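You operate a simulated robot arm through the tools that you are given. There is no shell and no other tool.

The job below is to be done with a simulated robot arm. You get a single attempt, and the scene is never put back.

JOB
Wipe the dust off the rail, then move the stopper to mark 2 and lock it.
Fine: use the wiping pad and put it back on the ledge. Set down upright: wiping pad. What is to be rubbed or washed off counts as gone when no trace of it is left.

Only the result counts: the job must be done as asked and must still hold three seconds after the hand-in. Knocking over, shifting, dropping, spilling or breaking anything else fails it. Lids that push on must go on centred and level and be pressed home; caps that screw on are set level and turned clockwise until they are tight.

ROBOT AND FRAMES
A 7-joint arm with a three-finger gripper, fixed in place. Base frame: the origin is at the foot of the arm, x ahead of it, y to its left, z up; the work surface is at about z = 0.8. Lengths are in m, angles in rad, forces in N, time in s.
With the tool pointing down near the work surface it reaches from about 0.1 to 0.88 m from the base axis. Its first joint turns from -2.897 to 2.897 rad. Payload 2.94 kg.
The tool frame sits at the grasp point between the pads (the TCP): z along the fingers, y along the line on which they close. The tips reach 0.03 m beyond it. Largest opening 0.132 m; the body of the gripper starts 0.107 m behind the TCP.
Orientation is that of the tool frame in the base frame, as [roll, pitch, yaw] about the fixed x, y, z axes, in that order (R = Rz(yaw) Ry(pitch) Rx(roll)). With the fingers straight down and closing along the base's y, the tool's x points along the base's -x, its y along +y and its z along -z.

CONTROLS
- The arm moves only by the tool apply_moves. Its argument "rows" is a list of rows, each a list of 7 numbers: the shift along the base's x, y, z in m, then the turn, a rotation vector about the base's x, y, z in rad, then the finger opening in m, from 0 to 0.132. In form: [[tx, ty, tz, wx, wy, wz, claw], ...]. A call has 1 to 20 rows; each row shifts and turns the commanded pose from where the row before left it. Rows are played at 5 a second. More than 0.05 m and 0.15 rad between two rows, or a gripper value outside its range, and nothing of the call is played. A pose out of reach is approached as far as the arm can. The call stops where the force on the tool passes 90 N (or 10 N more than at its start, if that is more) or the arm is blocked; 0.2 s more then pass. The fingers move at their own pace and stop on an object; they squeeze with about 44 N. The grip force told is the motor's: it shows also when the fingers shut on nothing. Time passes only in rows, and 0.2 s behind the last, so rows that do not move let the fingers close. The reply holds the time, the measured pose of the TCP, the force on the tool along the base axes, the opening and the grip force, in the units named above and with some noise, with the torque about the TCP (base axes, N m) and any sound that the robot's microphone picked up.
- Cameras (640 x 400 px; columns grow to the right, rows downward): "scene" is fixed at [0.2189, 0.5005, 1.4107]; the picture's right is [0.20, -0.98, 0.00], its down [-0.87, -0.18, -0.46] and it looks along [0.45, 0.09, -0.89] (base axes); focal length 214 px, centre (320, 200). "wrist" rides on the gripper at [0.072, 0.003, -0.144] in the tool frame; the picture's right is [-0.04, 1.00, 0.00], its down [-0.88, -0.04, -0.48] and it looks along [-0.47, -0.02, 0.88] (tool axes); focal length 256 px, centre (320, 200). There is no depth. A picture from a camera that has moved, and an enlarged one, comes with that camera's place and axes in the base frame and with its lens.
- get_image(camera): a new picture of that camera. It takes no simulated time.
- raise_lower(by): slides the trunk up (or, below 0, down) by that many m; the arm rides with it, the base frame stays. It gives what a move gives, with no picture.
- inspect(camera, box): a new picture of the part [left, top, right, bottom] of that camera's present view, enlarged. It takes no simulated time.
- close_job(): hands the job in; it is judged then, once.

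Nothing tells you positions but the pictures and the camera data. Unless the task says otherwise, let go and move clear before handing in.

The tools are called after ">>>" by a JSON object that holds its "api" and its "payload". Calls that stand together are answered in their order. apply_moves: Moves the arm, as the interface text tells. Its arguments: {"type":"object","properties":{"rows":{"type":"array","items":{"type":"array","items":{"type":"number"}}}},"required":["rows"]} The other tools are called the same way: raise_lower (by) slides the trunk up or down; get_image (camera) takes a picture; inspect (camera, box) takes an enlarged picture of a part of a camera's view; close_job () hands the job in.

At the start:

```text
time_s: 0.0
tool_pos: [0.6644, 0.1341, 1.1685]
tcp_rot: [3.141, -0.002, -3.141]
force: [-0.3, -0.5, 0.5]
torque: [0.03, 0.0, 0.01]
finger_gap: 0.1318
grasp_force: 0.0
trunk travel left (down, up): [-0.325, 0.215]
```

scene: 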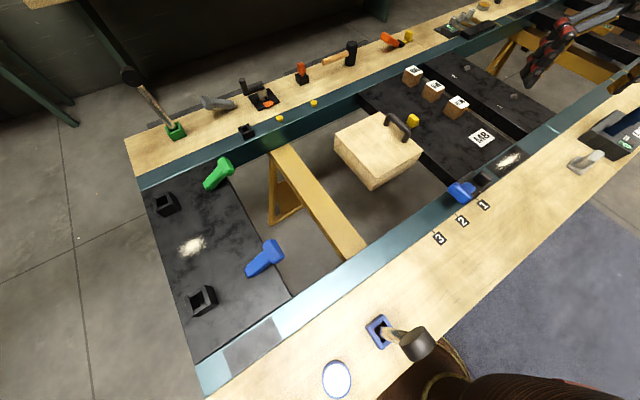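
wrist: 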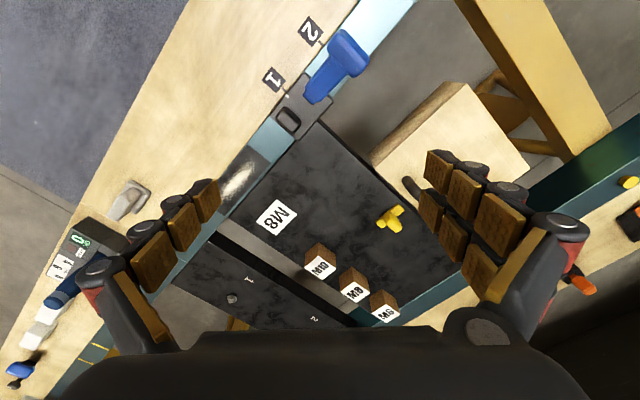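

I see a workbench with a teal rail running along the near beam, a stopper with a blue lever near marks 1/2/3, and dust patches on the rail and elsewhere. I'll look closer before moving.

>>> {"api": "inspect", "payload": {"camera": "scene", "box": [420, 120, 640, 260]}}

>>> {"api": "inspect", "payload": {"camera": "scene", "box": [180, 240, 460, 400]}}

>>> {"api": "inspect", "payload": {"camera": "wrist", "box": [180, 0, 440, 220]}}

>>> {"api": "inspect", "payload": {"camera": "wrist", "box": [0, 160, 240, 400]}}

>>> {"api": "inspect", "payload": {"camera": "scene", "box": [100, 60, 440, 260]}}

>>> {"api": "inspect", "payload": {"camera": "scene", "box": [360, 0, 640, 160]}}

```text
2.86 times, centred on (530, 190) of scene
camera zoom: at [0.2189, 0.5005, 1.4107], right [0.2, -0.98, 0.0], down [-0.87, -0.18, -0.46], along [0.45, 0.09, -0.89], focal length 613 px, centre (-280, 229)
```

zoom: 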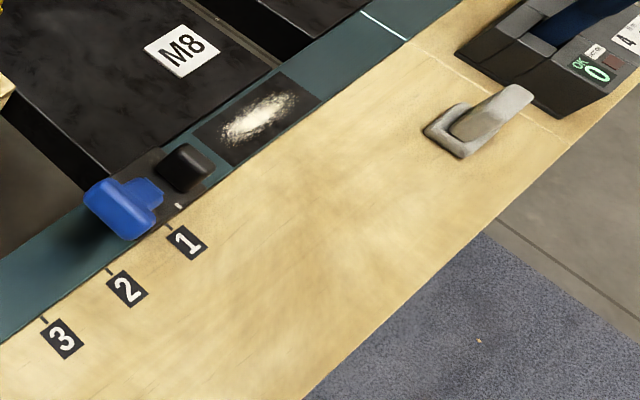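

```text
2.29 times, centred on (320, 320) of scene
camera zoom: at [0.2189, 0.5005, 1.4107], right [0.2, -0.98, 0.0], down [-0.87, -0.18, -0.46], along [0.45, 0.09, -0.89], focal length 490 px, centre (320, -74)
```

zoom: 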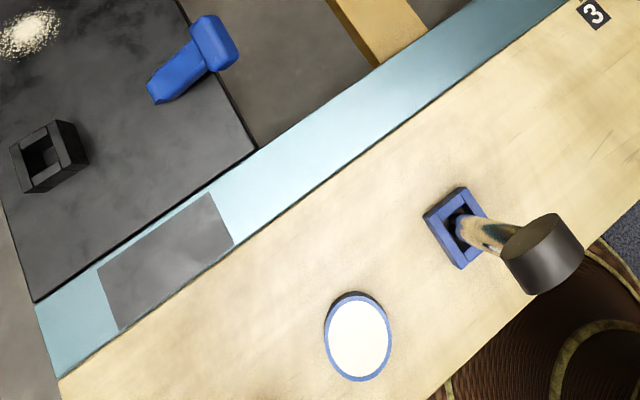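

```text
1.82 times, centred on (310, 110) of wrist
camera zoom: at [0.5924, 0.1379, 1.3128], right [0.04, 1.0, 0.0], down [0.88, -0.04, 0.48], along [0.47, -0.02, -0.88], focal length 465 px, centre (338, 364)
```

zoom: 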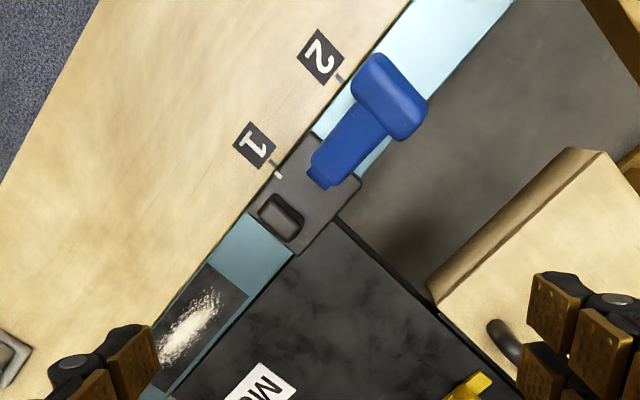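

```text
1.67 times, centred on (120, 280) of wrist
camera zoom: at [0.5924, 0.1379, 1.3128], right [0.04, 1.0, 0.0], down [0.88, -0.04, 0.48], along [0.47, -0.02, -0.88], focal length 427 px, centre (653, 67)
```

zoom: 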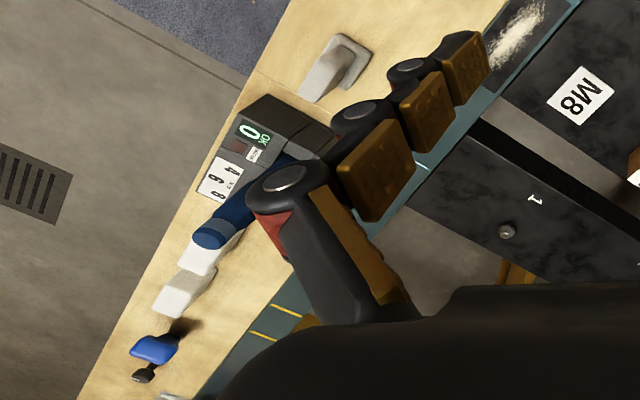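

```text
1.88 times, centred on (270, 160) of scene
camera zoom: at [0.2189, 0.5005, 1.4107], right [0.2, -0.98, 0.0], down [-0.87, -0.18, -0.46], along [0.45, 0.09, -0.89], focal length 404 px, centre (414, 275)
```

zoom: 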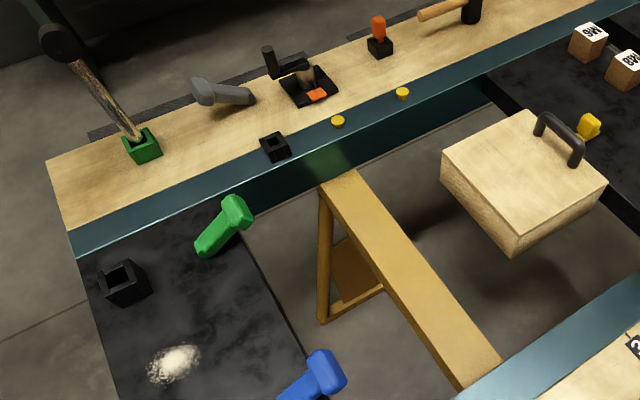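

```text
2.29 times, centred on (500, 80) of scene
camera zoom: at [0.2189, 0.5005, 1.4107], right [0.2, -0.98, 0.0], down [-0.87, -0.18, -0.46], along [0.45, 0.09, -0.89], focal length 490 px, centre (-91, 474)
```

zoom: 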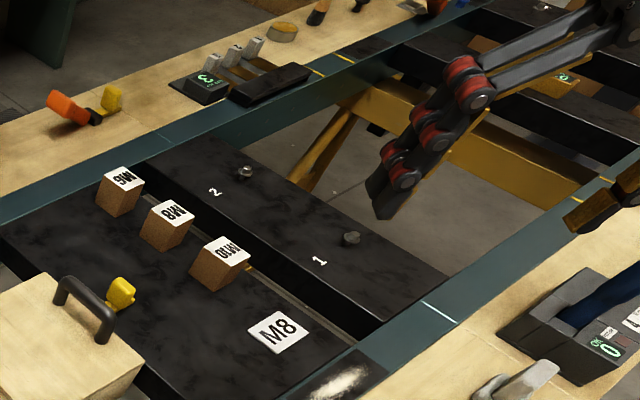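

Dust lies on the rail around (0.82, -0.06, 0.80), and the stopper is near mark 1 at about (0.67, 0.08). Marks 1–3 are 0.1 m apart along a rail at 45°. Next I'll bring the wrist camera over the near ledge to identify the wiping pad, staying high.

>>> {"api": "apply_moves", "payload": {"rows": [[-0.04, 0.026, 0, 0, 0, 0, 0.132], [-0.04, 0.026, 0, 0, 0, 0, 0.132], [-0.04, 0.026, 0, 0, 0, 0, 0.132], [-0.04, 0.026, 0, 0, 0, 0, 0.132], [-0.04, 0.026, 0, 0, 0, 0, 0.132], [-0.04, 0.026, 0, 0, 0, 0, 0.132]]}}

>>> {"api": "get_image", "payload": {"camera": "wrist"}}

>>> {"api": "get_image", "payload": {"camera": "scene"}}

```text
time_s: 1.4
tool_pos: [0.4213, 0.2912, 1.1701]
tcp_rot: [-3.139, 0.001, -3.141]
force: [-1.0, 0.3, 0.1]
torque: [-0.01, -0.03, -0.02]
finger_gap: 0.1317
grasp_force: 0.0
trunk travel left (down, up): [-0.325, 0.215]
```

```text
taken
camera wrist: at [0.3488, 0.2938, 1.3135], right [0.04, 1.0, 0.0], down [0.88, -0.04, 0.48], along [0.48, -0.02, -0.88], focal length 256 px, centre (320, 200)
```

wrist: 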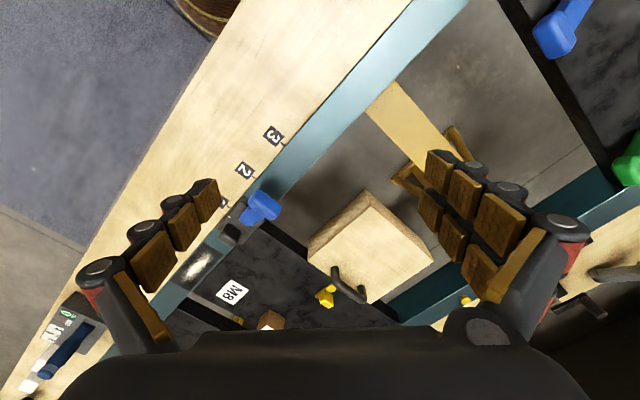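

```text
taken
```

scene: 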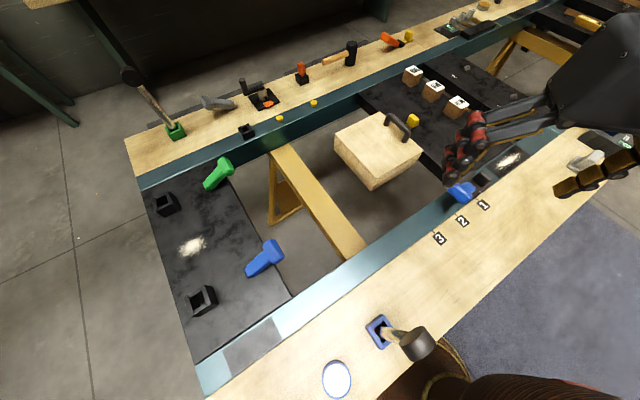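

The pad isn't identified yet: candidates are the white disc near (0.10, 0.43) and the grey object near (0.87, -0.33). I'll continue toward the disc for a look.

>>> {"api": "apply_moves", "payload": {"rows": [[-0.045, 0.02, 0, 0, 0, 0, 0.132], [-0.045, 0.02, 0, 0, 0, 0, 0.132], [-0.045, 0.02, 0, 0, 0, 0, 0.132], [-0.045, 0.02, 0, 0, 0, 0, 0.132], [-0.04, 0.02, 0, 0, 0, 0, 0.132]]}}

>>> {"api": "get_image", "payload": {"camera": "wrist"}}

>>> {"api": "get_image", "payload": {"camera": "scene"}}

```text
time_s: 2.6
tool_pos: [0.2028, 0.3905, 1.1718]
tcp_rot: [3.141, -0.001, 3.141]
force: [-0.6, -0.9, -0.5]
torque: [-0.04, -0.04, 0.02]
finger_gap: 0.1321
grasp_force: 0.0
trunk travel left (down, up): [-0.325, 0.215]
```

```text
taken
camera wrist: at [0.1304, 0.394, 1.3149], right [0.04, 1.0, 0.0], down [0.88, -0.04, 0.48], along [0.48, -0.02, -0.88], focal length 256 px, centre (320, 200)
```

wrist: 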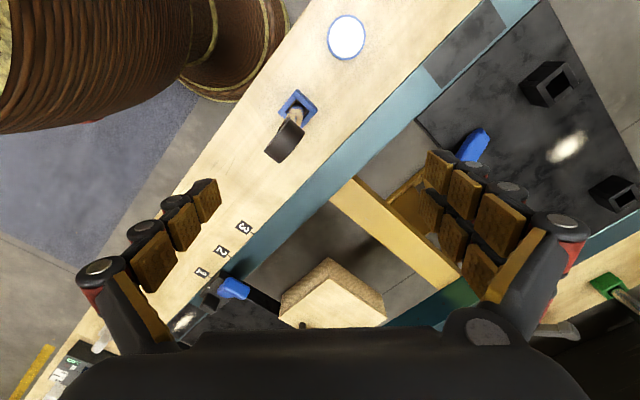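

```text
taken
```

scene: 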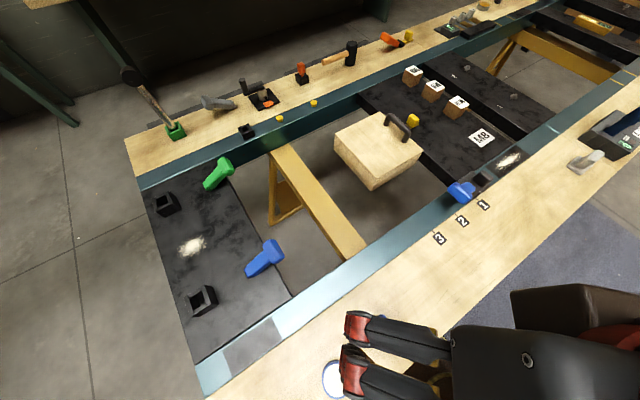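

>>> {"api": "inspect", "payload": {"camera": "wrist", "box": [240, 0, 460, 170]}}

>>> {"api": "inspect", "payload": {"camera": "wrist", "box": [400, 0, 640, 200]}}

>>> {"api": "inspect", "payload": {"camera": "scene", "box": [420, 80, 640, 220]}}

>>> {"api": "inspect", "payload": {"camera": "scene", "box": [180, 60, 320, 150]}}

```text
2.35 times, centred on (350, 85) of wrist
camera zoom: at [0.1304, 0.394, 1.3149], right [0.04, 1.0, 0.0], down [0.88, -0.04, 0.48], along [0.48, -0.02, -0.88], focal length 602 px, centre (249, 471)
```

zoom: 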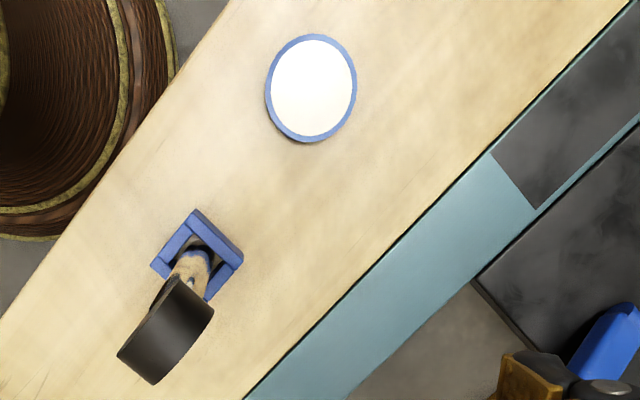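

```text
2.00 times, centred on (520, 100) of wrist
camera zoom: at [0.1304, 0.394, 1.3149], right [0.04, 1.0, 0.0], down [0.88, -0.04, 0.48], along [0.48, -0.02, -0.88], focal length 512 px, centre (-80, 400)
```

zoom: 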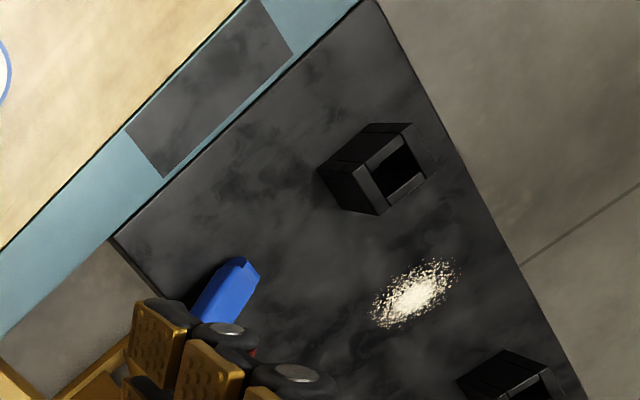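

```text
2.86 times, centred on (530, 150) of scene
camera zoom: at [0.2189, 0.5005, 1.4107], right [0.2, -0.98, 0.0], down [-0.87, -0.18, -0.46], along [0.45, 0.09, -0.89], focal length 613 px, centre (-280, 343)
```

zoom: 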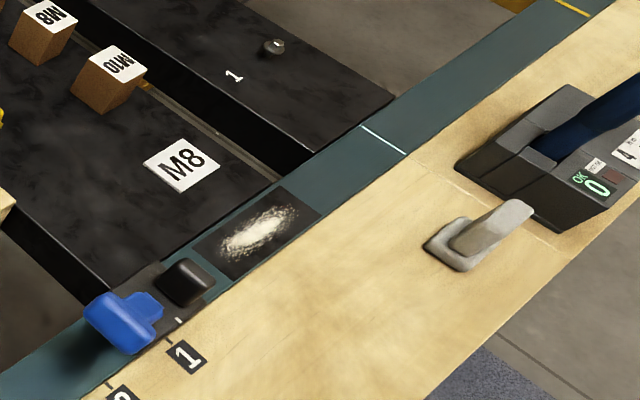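

```text
4.44 times, centred on (250, 105) of scene
camera zoom: at [0.2189, 0.5005, 1.4107], right [0.2, -0.98, 0.0], down [-0.87, -0.18, -0.46], along [0.45, 0.09, -0.89], focal length 953 px, centre (631, 622)
```

zoom: 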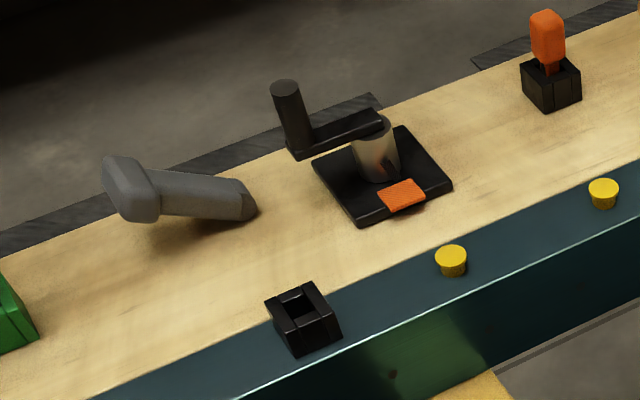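

The grey object at about (0.83, -0.28) looks like a flat pad with an upright handle on the ledge, which is probably the wiping pad. The white disc looks like a flat plate. Next I'll take a close look at the stopper and its blue lever.

>>> {"api": "apply_moves", "payload": {"rows": [[0.032, -0.031, -0.006, 0, 0, 0, 0.132], [0.032, -0.031, -0.006, 0, 0, 0, 0.132], [0.032, -0.031, -0.006, 0, 0, 0, 0.132], [0.032, -0.031, -0.006, 0, 0, 0, 0.132], [0.032, -0.031, -0.006, 0, 0, 0, 0.132], [0.032, -0.031, -0.006, 0, 0, 0, 0.132], [0.032, -0.031, -0.006, 0, 0, 0, 0.132], [0.032, -0.031, -0.006, 0, 0, 0, 0.132], [0.032, -0.031, -0.006, 0, 0, 0, 0.132], [0.032, -0.031, -0.006, 0, 0, 0, 0.132]]}}

>>> {"api": "get_image", "payload": {"camera": "wrist"}}

>>> {"api": "get_image", "payload": {"camera": "scene"}}

```text
time_s: 4.8
tool_pos: [0.5272, 0.0787, 1.1081]
tcp_rot: [3.14, -0.001, 3.14]
force: [-0.1, -0.4, -0.1]
torque: [0.03, 0.03, -0.02]
finger_gap: 0.1321
grasp_force: 0.0
trunk travel left (down, up): [-0.325, 0.215]
```

```text
taken
camera wrist: at [0.4544, 0.0814, 1.2515], right [0.04, 1.0, 0.0], down [0.88, -0.04, 0.48], along [0.48, -0.02, -0.88], focal length 256 px, centre (320, 200)
```

wrist: 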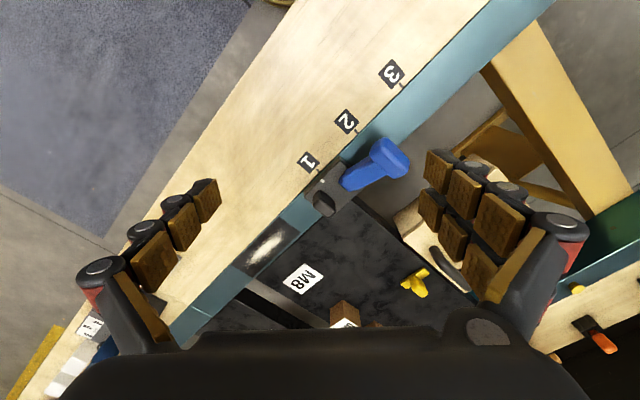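

```text
taken
```

scene: 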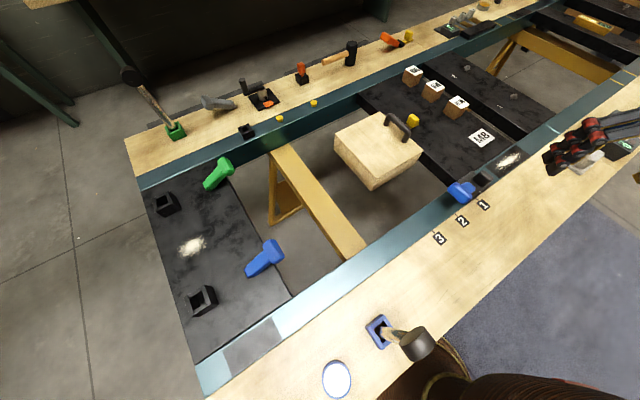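

>>> {"api": "inspect", "payload": {"camera": "wrist", "box": [260, 100, 430, 230]}}

>>> {"api": "inspect", "payload": {"camera": "wrist", "box": [200, 180, 360, 300]}}

>>> {"api": "inspect", "payload": {"camera": "scene", "box": [430, 150, 530, 230]}}

```text
3.08 times, centred on (345, 165) of wrist
camera zoom: at [0.4544, 0.0814, 1.2515], right [0.04, 1.0, 0.0], down [0.88, -0.04, 0.48], along [0.48, -0.02, -0.88], focal length 788 px, centre (243, 308)
```

zoom: 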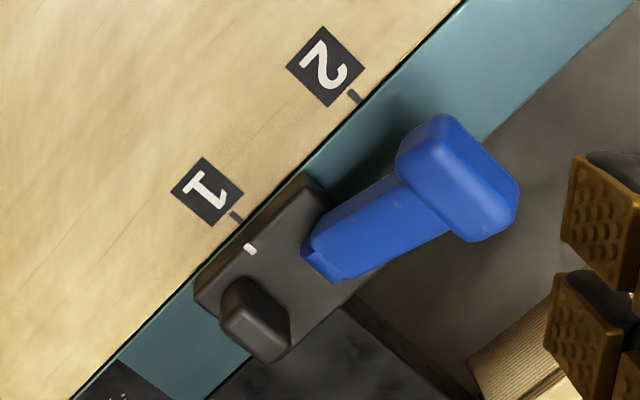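

```text
3.33 times, centred on (280, 240) of wrist
camera zoom: at [0.4544, 0.0814, 1.2515], right [0.04, 1.0, 0.0], down [0.88, -0.04, 0.48], along [0.48, -0.02, -0.88], focal length 853 px, centre (453, 67)
```

zoom: 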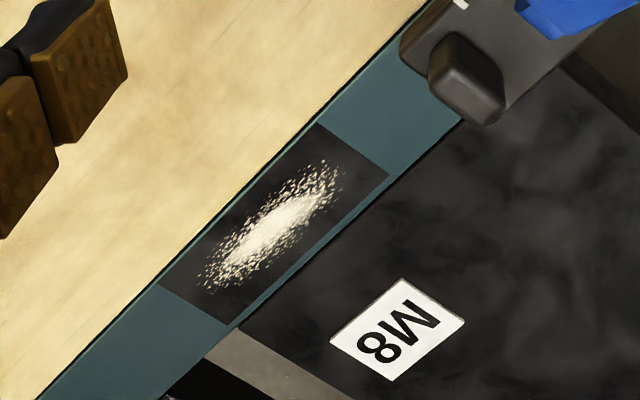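

```text
5.00 times, centred on (480, 190) of scene
camera zoom: at [0.2189, 0.5005, 1.4107], right [0.2, -0.98, 0.0], down [-0.87, -0.18, -0.46], along [0.45, 0.09, -0.89], focal length 1072 px, centre (-480, 250)
```

zoom: 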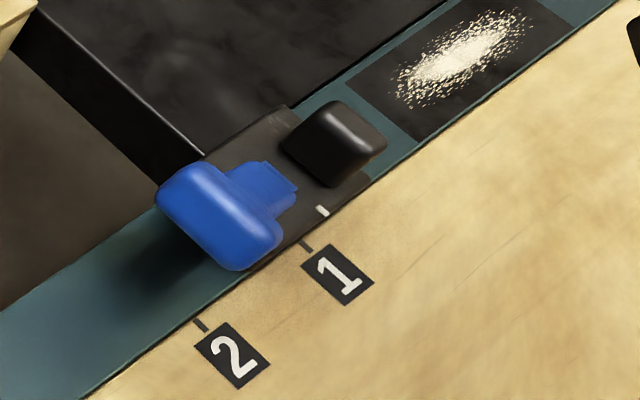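

The stopper is a dark block with a black knob and a blue T-lever tilted up along the rail, with a white pointer at mark 1. I want a side view of it, so I'll turn the wrist 45° and tilt the camera toward the horizon over the ledge.

>>> {"api": "apply_moves", "payload": {"rows": [[-0.0065, -0.0165, -0.02, 0, 0, 0.131, 0.132], [-0.0065, -0.0165, -0.02, 0, 0, 0.131, 0.132], [-0.0065, -0.0165, -0.02, 0, 0, 0.131, 0.132], [-0.0065, -0.0165, -0.02, 0, 0, 0.131, 0.132], [-0.0065, -0.0165, -0.02, 0, 0, 0.131, 0.132], [-0.0065, -0.0165, -0.02, 0, 0, 0.131, 0.132], [0, 0, -0.01, 0.085, -0.085, 0, 0.132], [0, 0, -0.01, 0.085, -0.085, 0, 0.132], [0, 0, -0.01, 0.085, -0.085, 0, 0.132], [0, 0, -0.01, 0.085, -0.085, 0, 0.132], [0, 0, -0.01, 0.085, -0.085, 0, 0.132]]}}

>>> {"api": "get_image", "payload": {"camera": "wrist"}}

>>> {"api": "get_image", "payload": {"camera": "scene"}}

```text
time_s: 7.2
tool_pos: [0.4843, -0.0166, 0.9402]
tcp_rot: [-3.138, 0.604, -2.354]
force: [0.8, 0.3, 0.3]
torque: [0.01, 0.05, 0.04]
finger_gap: 0.1318
grasp_force: 0.1
trunk travel left (down, up): [-0.325, 0.215]
```

```text
taken
camera wrist: at [0.3829, -0.1154, 1.0169], right [-0.68, 0.73, 0.02], down [0.35, 0.3, 0.89], along [0.64, 0.61, -0.45], focal length 256 px, centre (320, 200)
```

wrist: 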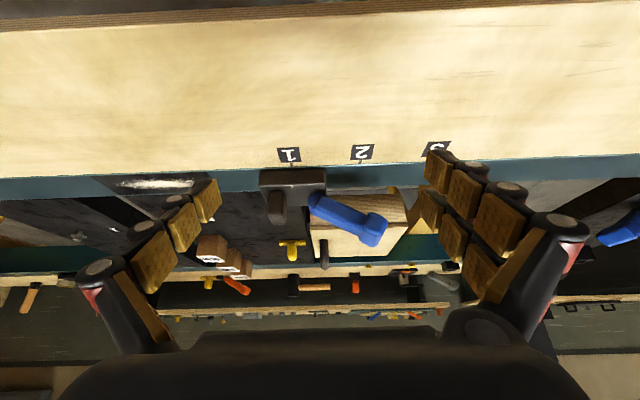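

```text
taken
```

scene: 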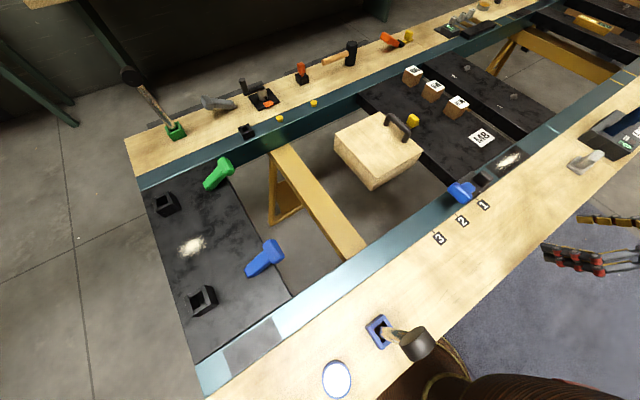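

>>> {"api": "inspect", "payload": {"camera": "wrist", "box": [230, 130, 430, 260]}}

>>> {"api": "inspect", "payload": {"camera": "wrist", "box": [80, 140, 240, 240]}}

```text
3.08 times, centred on (330, 195) of wrist
camera zoom: at [0.3829, -0.1154, 1.0169], right [-0.68, 0.73, 0.02], down [0.35, 0.3, 0.89], along [0.64, 0.61, -0.45], focal length 788 px, centre (289, 215)
```

zoom: 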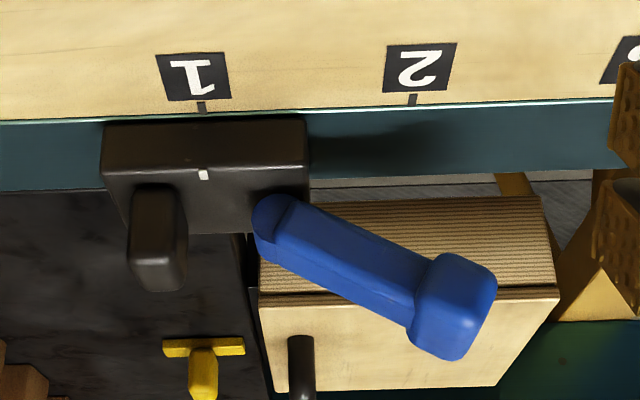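

```text
4.00 times, centred on (160, 190) of wrist
camera zoom: at [0.3829, -0.1154, 1.0169], right [-0.68, 0.73, 0.02], down [0.35, 0.3, 0.89], along [0.64, 0.61, -0.45], focal length 1024 px, centre (960, 240)
```

zoom: 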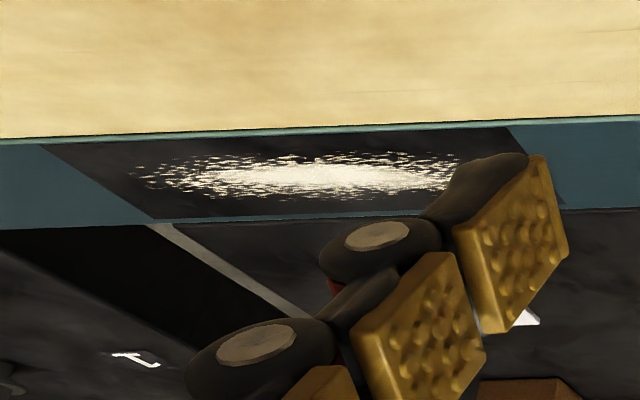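

The side view helps: the stopper body is centred on the rail at mark 1, its post stands about 4 cm high, and the blue lever hinges up about 28° toward +u. Next I'll look closely at the wiping pad on the ledge near (0.83, -0.28).

>>> {"api": "apply_moves", "payload": {"rows": [[0, 0, 0.024, -0.085, 0.085, 0, 0.132], [0, 0, 0.024, -0.085, 0.085, 0, 0.132], [0, 0, 0.024, -0.085, 0.085, 0, 0.132], [0, 0, 0.024, -0.085, 0.085, 0, 0.132], [0, 0, 0.024, -0.085, 0.085, 0, 0.132], [0.031, -0.036, 0, 0, 0, -0.131, 0.132], [0.031, -0.036, 0, 0, 0, -0.131, 0.132], [0.031, -0.036, 0, 0, 0, -0.131, 0.132], [0.031, -0.036, 0, 0, 0, -0.131, 0.132], [0.031, -0.036, 0, 0, 0, -0.131, 0.132], [0.031, -0.036, 0, 0, 0, -0.131, 0.132], [0.031, -0.036, 0, 0, 0, 0, 0.132]]}}

>>> {"api": "get_image", "payload": {"camera": "wrist"}}

>>> {"api": "get_image", "payload": {"camera": "scene"}}

```text
time_s: 9.8
tool_pos: [0.7016, -0.2726, 1.057]
tcp_rot: [-3.14, -0.001, 3.14]
force: [0.2, -0.2, -0.2]
torque: [0.04, 0.04, 0.01]
finger_gap: 0.1319
grasp_force: 0.1
trunk travel left (down, up): [-0.325, 0.215]
```

```text
taken
camera wrist: at [0.6295, -0.2689, 1.2013], right [0.04, 1.0, 0.0], down [0.88, -0.04, 0.47], along [0.47, -0.02, -0.88], focal length 256 px, centre (320, 200)
```

wrist: 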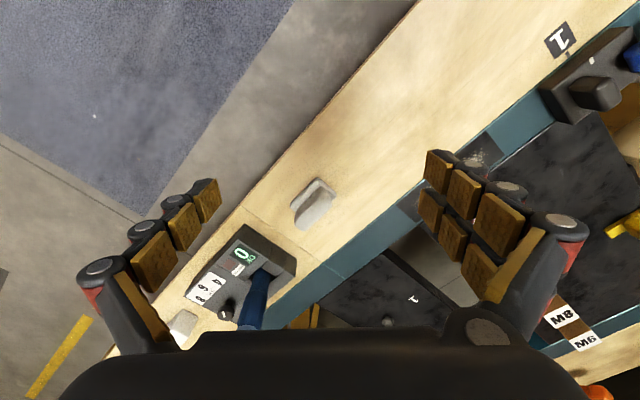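

```text
taken
```

scene: 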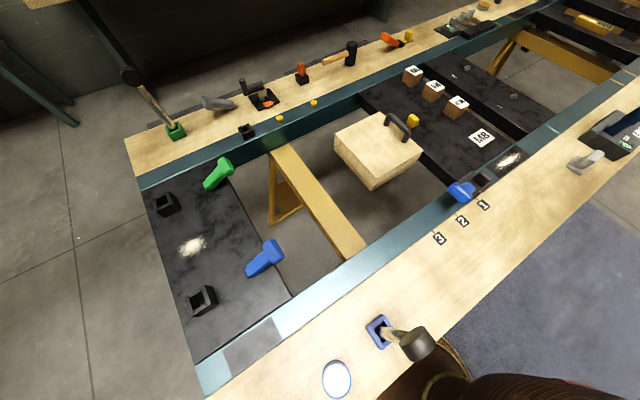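

>>> {"api": "inspect", "payload": {"camera": "wrist", "box": [260, 160, 370, 240]}}

>>> {"api": "inspect", "payload": {"camera": "scene", "box": [550, 130, 640, 190]}}

>>> {"api": "inspect", "payload": {"camera": "wrist", "box": [160, 210, 340, 350]}}

```text
5.00 times, centred on (315, 200) of wrist
camera zoom: at [0.6295, -0.2689, 1.2013], right [0.04, 1.0, 0.0], down [0.88, -0.04, 0.47], along [0.47, -0.02, -0.88], focal length 1280 px, centre (345, 200)
```

zoom: 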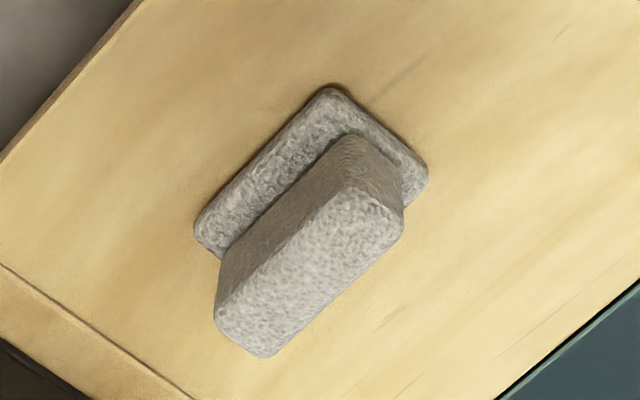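

```text
6.67 times, centred on (595, 160) of scene
camera zoom: at [0.2189, 0.5005, 1.4107], right [0.2, -0.98, 0.0], down [-0.87, -0.18, -0.46], along [0.45, 0.09, -0.89], focal length 1430 px, centre (-1513, 467)
```

zoom: 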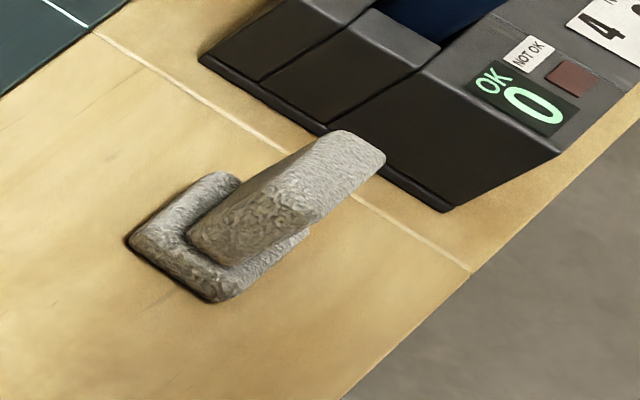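

```text
2.86 times, centred on (250, 280) of wrist
camera zoom: at [0.6295, -0.2689, 1.2013], right [0.04, 1.0, 0.0], down [0.88, -0.04, 0.47], along [0.47, -0.02, -0.88], focal length 731 px, centre (520, -29)
```

zoom: 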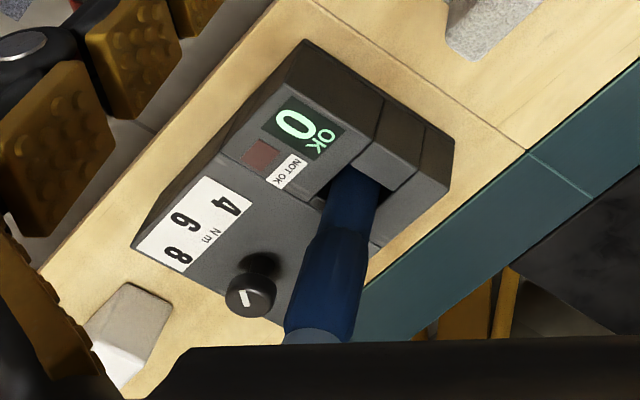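

The pad is confirmed: a grey felt base about 7×5 cm with a bar handle along the rail direction, its handle top at about (0.83, -0.286, 0.87). I'll turn the gripper to close across the handle (yaw -45°) and hover above it.

>>> {"api": "apply_moves", "payload": {"rows": [[0.0219, -0.0024, -0.012, 0, 0, -0.131, 0.132], [0.0219, -0.0024, -0.012, 0, 0, -0.131, 0.132], [0.0219, -0.0024, -0.012, 0, 0, -0.131, 0.132], [0.0219, -0.0024, -0.012, 0, 0, -0.131, 0.132], [0.0219, -0.0024, -0.012, 0, 0, -0.131, 0.132], [0.0219, -0.0024, -0.012, 0, 0, -0.131, 0.132], [0, 0, 0, 0, 0, 0, 0.132]]}}

>>> {"api": "get_image", "payload": {"camera": "wrist"}}

>>> {"api": "get_image", "payload": {"camera": "scene"}}

```text
time_s: 11.4
tool_pos: [0.8346, -0.2854, 0.9871]
tcp_rot: [3.141, 0.0, 2.354]
force: [0.5, 0.0, 0.8]
torque: [-0.02, -0.04, -0.02]
finger_gap: 0.1321
grasp_force: 0.0
trunk travel left (down, up): [-0.325, 0.215]
```

```text
taken
camera wrist: at [0.7853, -0.2318, 1.1299], right [0.74, 0.67, 0.0], down [0.59, -0.65, 0.48], along [0.32, -0.35, -0.88], focal length 256 px, centre (320, 200)
```

wrist: 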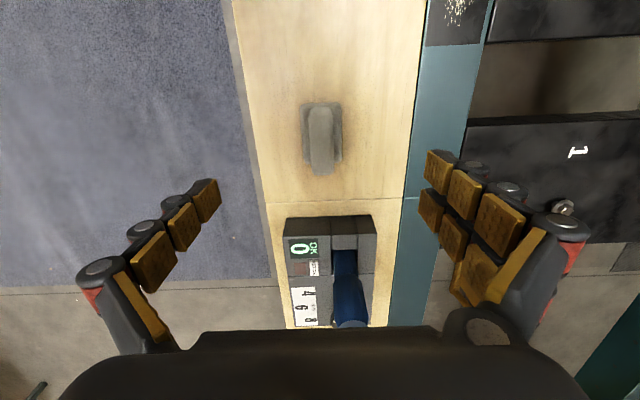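

```text
taken
```

scene: 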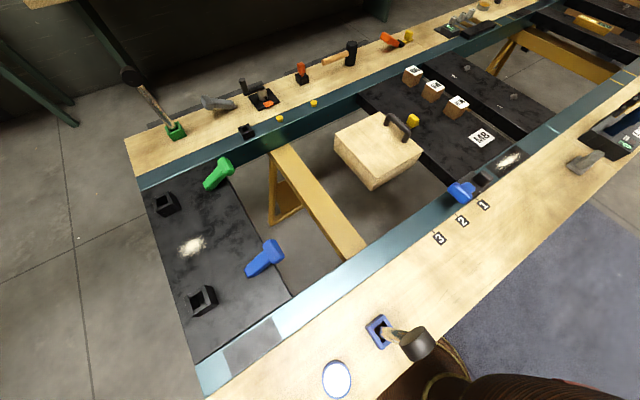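

>>> {"api": "inspect", "payload": {"camera": "wrist", "box": [270, 80, 380, 200]}}

```text
3.33 times, centred on (325, 140) of wrist
camera zoom: at [0.7853, -0.2318, 1.1299], right [0.74, 0.67, 0.0], down [0.59, -0.65, 0.48], along [0.32, -0.35, -0.88], focal length 853 px, centre (303, 400)
```

zoom: 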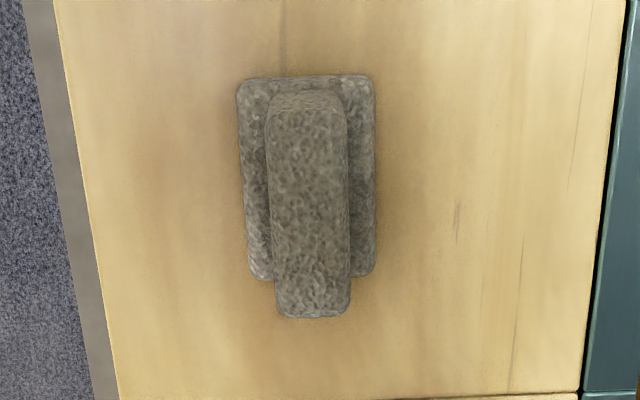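

The handle's top centre is at about (0.837, -0.285), almost directly below the TCP and aligned with the jaws. I'll descend to grip height.

>>> {"api": "apply_moves", "payload": {"rows": [[0.001, 0, -0.035, 0, 0, 0, 0.132], [0.001, -0.001, -0.035, 0, 0, 0, 0.132], [0.001, 0, -0.03, 0, 0, 0, 0.132], [0, 0, -0.025, 0, 0, 0, 0.132], [0, 0, 0, 0, 0, 0, 0.132]]}}

>>> {"api": "get_image", "payload": {"camera": "wrist"}}

>>> {"api": "get_image", "payload": {"camera": "scene"}}

```text
time_s: 12.6
tool_pos: [0.8363, -0.2855, 0.8607]
tcp_rot: [3.141, -0.001, 2.353]
force: [0.3, 0.1, 0.7]
torque: [-0.02, -0.02, 0.01]
finger_gap: 0.1321
grasp_force: 0.1
trunk travel left (down, up): [-0.325, 0.215]
```

```text
taken
camera wrist: at [0.788, -0.2324, 1.0037], right [0.74, 0.68, 0.0], down [0.59, -0.65, 0.48], along [0.32, -0.35, -0.88], focal length 256 px, centre (320, 200)
```

wrist: 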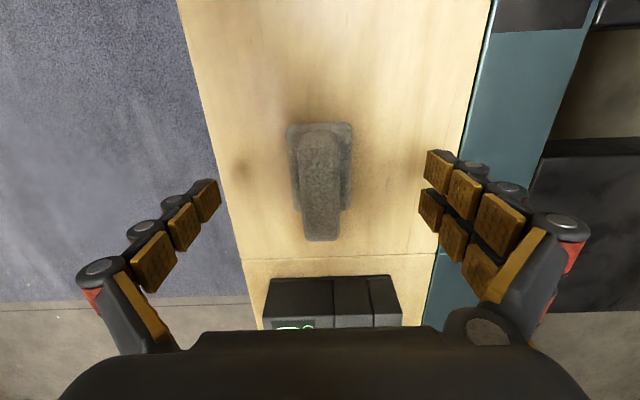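

```text
taken
```

scene: 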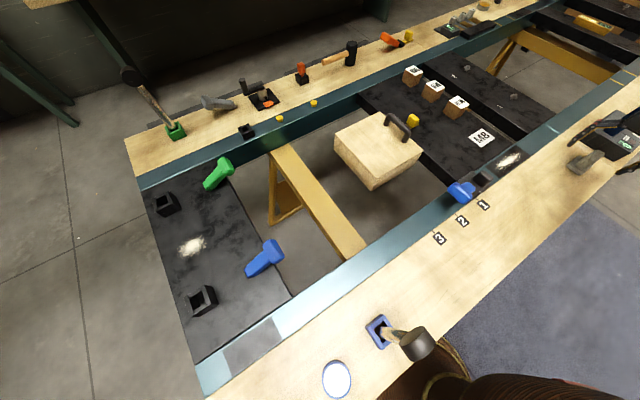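

The handle sits centred between the open fingers. I'll lower slightly and close on it.

>>> {"api": "apply_moves", "payload": {"rows": [[0, 0, -0.004, 0, 0, 0, 0.132], [0, 0, 0, 0, 0, 0, 0.0], [0, 0, 0, 0, 0, 0, 0.0], [0, 0, 0, 0, 0, 0, 0.0], [0, 0, 0, 0, 0, 0, 0.0], [0, 0, 0, 0, 0, 0, 0.0], [0, 0, 0, 0, 0, 0, 0.0], [0, 0, 0, 0, 0, 0, 0.0], [0, 0, 0, 0, 0, 0, 0.0]]}}

>>> {"api": "get_image", "payload": {"camera": "wrist"}}

```text
time_s: 14.6
tool_pos: [0.8358, -0.2861, 0.8578]
tcp_rot: [-3.141, 0.002, 2.354]
force: [-0.3, -0.2, -0.5]
torque: [0.03, -0.03, 0.03]
finger_gap: 0.0255
grasp_force: 21.1
trunk travel left (down, up): [-0.325, 0.215]
```

```text
taken
camera wrist: at [0.7873, -0.2325, 1.0004], right [0.74, 0.68, 0.0], down [0.59, -0.65, 0.48], along [0.32, -0.35, -0.88], focal length 256 px, centre (320, 200)
```

wrist: 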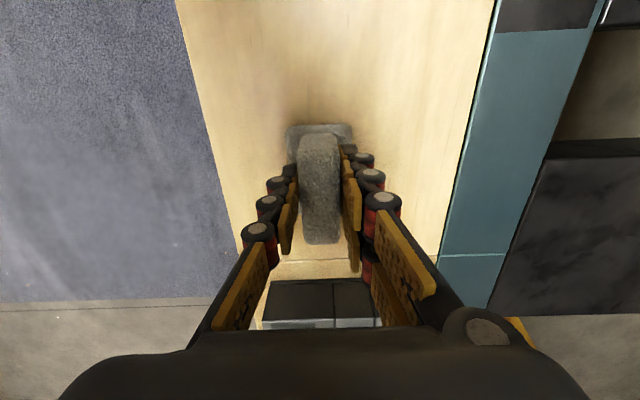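

The pad is gripped with a gap of 25.5 mm, and its home pose is TCP (0.836, -0.286, 0.858). I'll lift it and carry it over the dust patch centred near (0.821, -0.056).

>>> {"api": "apply_moves", "payload": {"rows": [[0, 0, 0.0, 0, 0, 0, 0.0], [0, 0, 0.02, 0, 0, 0, 0.0], [0, 0, 0.025, 0, 0, 0, 0.0], [-0.003, 0.046, 0, 0, 0, 0, 0.0], [-0.003, 0.046, 0, 0, 0, 0, 0.0], [-0.003, 0.046, 0, 0, 0, 0, 0.0], [-0.003, 0.046, 0, 0, 0, 0, 0.0], [-0.003, 0.046, 0, 0, 0, 0, 0.0], [0, 0, 0, 0, 0, 0, 0.0]]}}

>>> {"api": "get_image", "payload": {"camera": "wrist"}}

>>> {"api": "get_image", "payload": {"camera": "scene"}}

```text
time_s: 16.6
tool_pos: [0.8225, -0.0563, 0.9046]
tcp_rot: [-3.142, -0.001, 2.354]
force: [1.2, 0.5, -0.8]
torque: [-0.02, -0.02, 0.04]
finger_gap: 0.0246
grasp_force: 44.2
trunk travel left (down, up): [-0.325, 0.215]
```

```text
taken
camera wrist: at [0.7738, -0.0024, 1.0479], right [0.74, 0.67, 0.0], down [0.59, -0.65, 0.48], along [0.32, -0.35, -0.88], focal length 256 px, centre (320, 200)
```

wrist: 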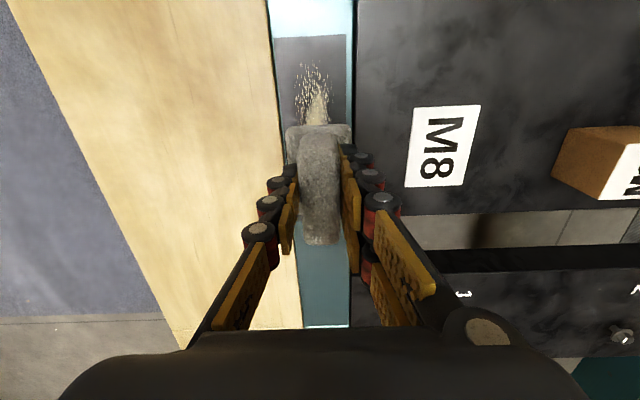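

```text
taken
```

scene: 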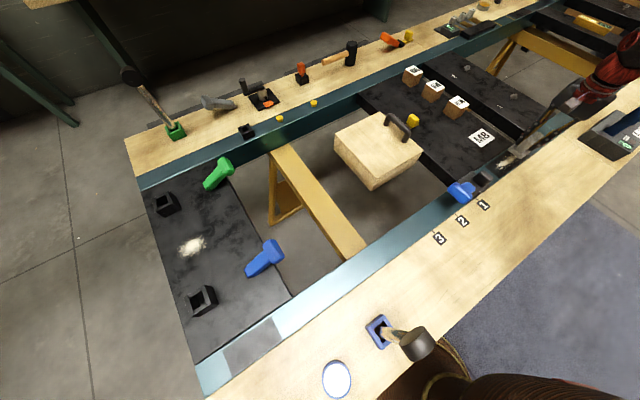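

The pad is centred over the rail above the dust. I'll lower it gently until it touches.

>>> {"api": "apply_moves", "payload": {"rows": [[0, 0, -0.02, 0, 0, 0, 0.0], [0, 0, -0.02, 0, 0, 0, 0.0], [0, 0, -0.004, 0, 0, 0, 0.0], [0, 0, -0.002, 0, 0, 0, 0.0], [0, 0, -0.001, 0, 0, 0, 0.0]]}}

```text
time_s: 17.8
tool_pos: [0.8227, -0.0555, 0.8572]
tcp_rot: [-3.141, 0.0, 2.356]
force: [-0.4, 0.1, 4.0]
torque: [0.02, -0.03, 0.02]
finger_gap: 0.0249
grasp_force: 44.5
trunk travel left (down, up): [-0.325, 0.215]
```

>>> {"api": "apply_moves", "payload": {"rows": [[0, 0, -0.001, 0, 0, 0, 0.0], [0, 0, 0, 0, 0, 0, 0.0]]}}

```text
time_s: 18.4
tool_pos: [0.8219, -0.0549, 0.857]
tcp_rot: [3.141, 0.002, 2.355]
force: [0.6, 0.7, 9.0]
torque: [0.04, -0.03, 0.02]
finger_gap: 0.0246
grasp_force: 43.7
trunk travel left (down, up): [-0.325, 0.215]
```

Contact is at about 9 N, so I'll sweep along the rail through the dust and look.

>>> {"api": "apply_moves", "payload": {"rows": [[-0.01414, 0.01414, 0, 0, 0, 0, 0.0], [-0.01414, 0.01414, 0, 0, 0, 0, 0.0], [-0.01414, 0.01414, 0, 0, 0, 0, 0.0], [0.01414, -0.01414, 0, 0, 0, 0, 0.0], [0.01414, -0.01414, 0, 0, 0, 0, 0.0], [0.01414, -0.01414, 0, 0, 0, 0, 0.0], [0.01414, -0.01414, 0, 0, 0, 0, 0.0], [0.01414, -0.01414, 0, 0, 0, 0, 0.0], [0.005, -0.005, 0, 0, 0, 0, 0.0]]}}

>>> {"api": "get_image", "payload": {"camera": "wrist"}}

>>> {"api": "get_image", "payload": {"camera": "scene"}}

```text
time_s: 20.4
tool_pos: [0.8549, -0.088, 0.8586]
tcp_rot: [3.139, 0.002, 2.356]
force: [-5.5, 6.1, 20.4]
torque: [0.3, 0.23, 0.0]
finger_gap: 0.0247
grasp_force: 43.7
trunk travel left (down, up): [-0.325, 0.215]
```

```text
taken
camera wrist: at [0.8052, -0.0355, 1.0001], right [0.74, 0.68, 0.0], down [0.59, -0.65, 0.48], along [0.32, -0.35, -0.88], focal length 256 px, centre (320, 200)
```

wrist: 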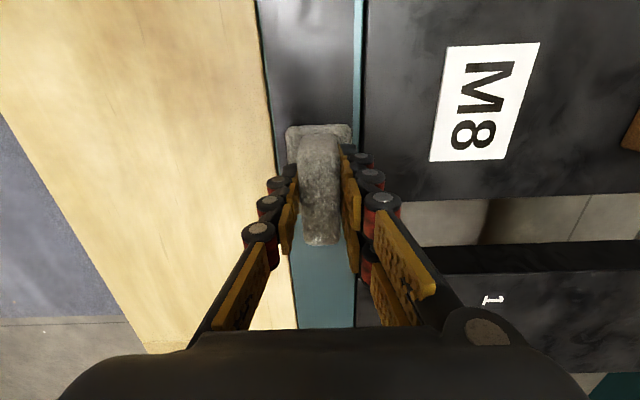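

```text
taken
```

scene: 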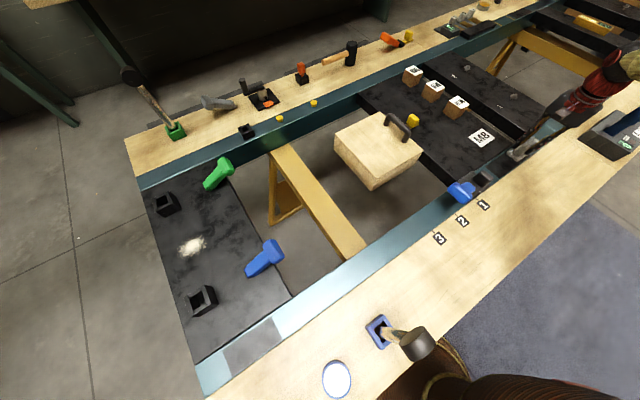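

The visible part of the patch looks clear after the first pass. I'll add overlapping passes offset to each side to catch any fringes.

>>> {"api": "apply_moves", "payload": {"rows": [[-0.007, -0.007, 0, 0, 0, 0, 0.0], [-0.013, 0.013, 0, 0, 0, 0, 0.0], [-0.013, 0.013, 0, 0, 0, 0, 0.0], [-0.013, 0.013, 0, 0, 0, 0, 0.0], [-0.013, 0.013, 0, 0, 0, 0, 0.0], [-0.013, 0.013, 0, 0, 0, 0, 0.0], [-0.013, 0.013, 0, 0, 0, 0, 0.0], [0.007, 0.007, 0, 0, 0, 0, 0.0], [0.007, 0.007, 0, 0, 0, 0, 0.0], [0.013, -0.013, 0, 0, 0, 0, 0.0], [0.013, -0.013, 0, 0, 0, 0, 0.0], [0.013, -0.013, 0, 0, 0, 0, 0.0], [0.013, -0.013, 0, 0, 0, 0, 0.0], [0.013, -0.013, 0, 0, 0, 0, 0.0], [0.013, -0.013, 0, 0, 0, 0, 0.0], [0.003, -0.003, 0, 0, 0, 0, 0.0]]}}

>>> {"api": "get_image", "payload": {"camera": "wrist"}}

```text
time_s: 23.8
tool_pos: [0.8624, -0.0837, 0.8554]
tcp_rot: [3.14, -0.001, 2.356]
force: [-16.7, 0.6, 13.9]
torque: [0.14, 0.6, 0.14]
finger_gap: 0.0247
grasp_force: 44.2
trunk travel left (down, up): [-0.325, 0.215]
```

```text
taken
camera wrist: at [0.8136, -0.0312, 1.0001], right [0.74, 0.68, 0.0], down [0.59, -0.65, 0.48], along [0.32, -0.35, -0.88], focal length 256 px, centre (320, 200)
```

wrist: 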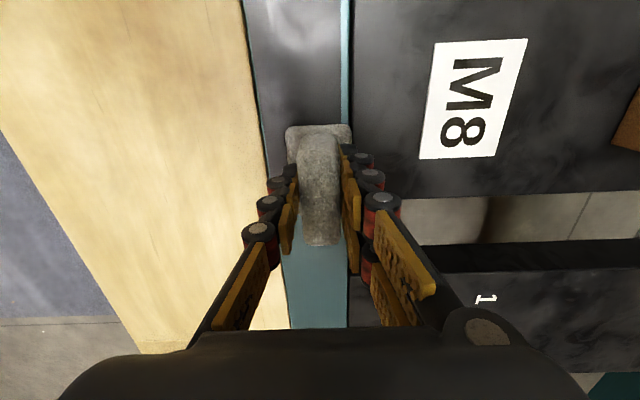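

There's some side force, probably the pad's edge against the plate on the far side, so I'll back off, lift and inspect the rail.

>>> {"api": "apply_moves", "payload": {"rows": [[-0.006, -0.006, 0, 0, 0, 0, 0.0], [0, 0, 0.03, 0, 0, 0, 0.0], [0, 0, 0.045, 0, 0, 0, 0.0], [-0.0375, -0.013, 0.005, 0, 0, 0, 0.0], [-0.0375, -0.013, 0.005, 0, 0, 0, 0.0], [-0.0375, -0.013, 0.005, 0, 0, 0, 0.0], [-0.0375, -0.013, 0.005, 0, 0, 0, 0.0], [0, 0, 0, 0, 0, 0, 0.0]]}}

>>> {"api": "get_image", "payload": {"camera": "wrist"}}

>>> {"api": "get_image", "payload": {"camera": "scene"}}

```text
time_s: 25.6
tool_pos: [0.7062, -0.1426, 0.9531]
tcp_rot: [-3.14, -0.001, 2.357]
force: [0.4, 0.3, -0.5]
torque: [0.04, 0.02, 0.02]
finger_gap: 0.0249
grasp_force: 43.9
trunk travel left (down, up): [-0.325, 0.215]
```

```text
taken
camera wrist: at [0.6578, -0.0898, 1.0957], right [0.74, 0.68, 0.0], down [0.59, -0.65, 0.48], along [0.32, -0.35, -0.88], focal length 256 px, centre (320, 200)
```

wrist: 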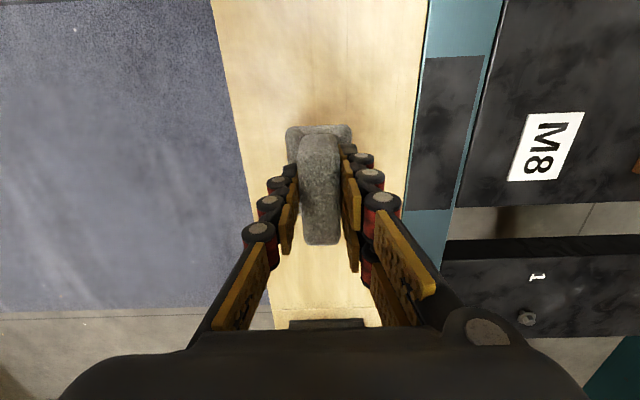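

```text
taken
```

scene: 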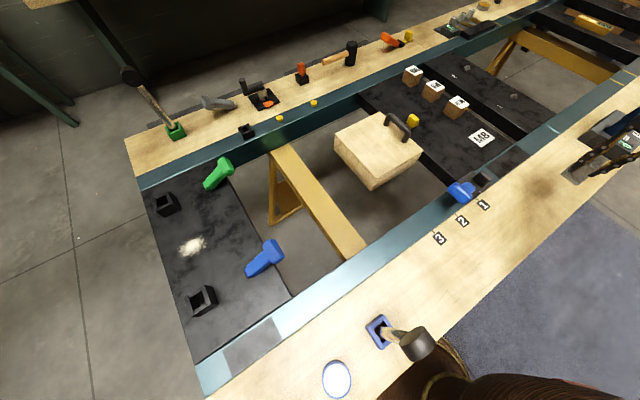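

>>> {"api": "inspect", "payload": {"camera": "wrist", "box": [390, 40, 510, 220]}}

>>> {"api": "inspect", "payload": {"camera": "scene", "box": [470, 130, 550, 190]}}

>>> {"api": "inspect", "payload": {"camera": "wrist", "box": [390, 40, 500, 130]}}

>>> {"api": "inspect", "payload": {"camera": "wrist", "box": [390, 120, 500, 220]}}

>>> {"api": "inspect", "payload": {"camera": "scene", "box": [210, 310, 300, 390]}}

```text
2.22 times, centred on (450, 130) of wrist
camera zoom: at [0.6578, -0.0898, 1.0957], right [0.74, 0.68, 0.0], down [0.59, -0.65, 0.48], along [0.32, -0.35, -0.88], focal length 569 px, centre (31, 356)
```

zoom: 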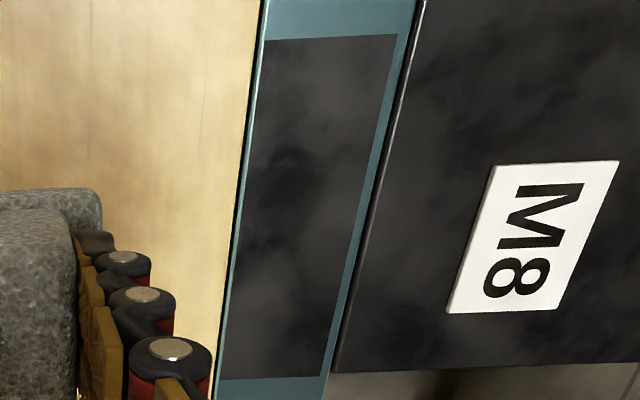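

```text
6.67 times, centred on (510, 160) of scene
camera zoom: at [0.2189, 0.5005, 1.4107], right [0.2, -0.98, 0.0], down [-0.87, -0.18, -0.46], along [0.45, 0.09, -0.89], focal length 1430 px, centre (-947, 467)
```

zoom: 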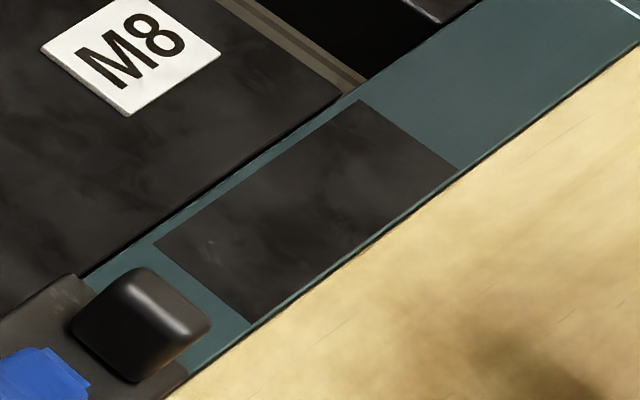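

```text
4.44 times, centred on (445, 85) of wrist
camera zoom: at [0.6578, -0.0898, 1.0957], right [0.74, 0.68, 0.0], down [0.59, -0.65, 0.48], along [0.32, -0.35, -0.88], focal length 1138 px, centre (-236, 711)
```

zoom: 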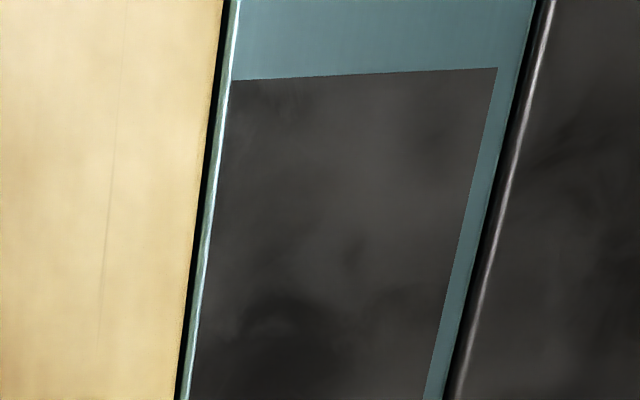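

```text
4.00 times, centred on (445, 170) of wrist
camera zoom: at [0.6578, -0.0898, 1.0957], right [0.74, 0.68, 0.0], down [0.59, -0.65, 0.48], along [0.32, -0.35, -0.88], focal length 1024 px, centre (-180, 320)
```

zoom: 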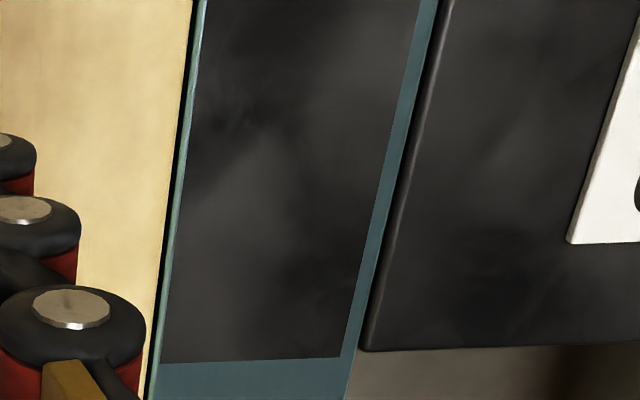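

```text
5.00 times, centred on (255, 350) of scene
camera zoom: at [0.2189, 0.5005, 1.4107], right [0.2, -0.98, 0.0], down [-0.87, -0.18, -0.46], along [0.45, 0.09, -0.89], focal length 1072 px, centre (645, -550)
```

zoom: 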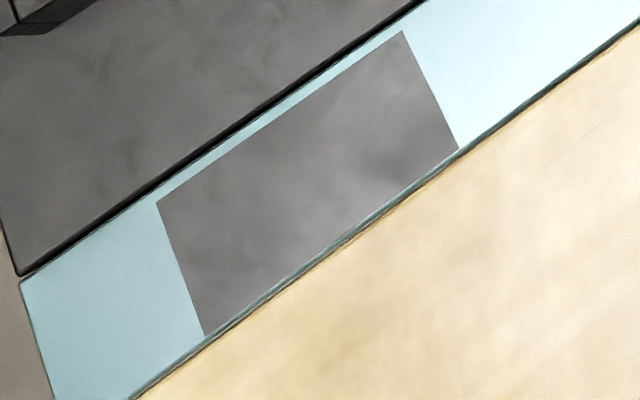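

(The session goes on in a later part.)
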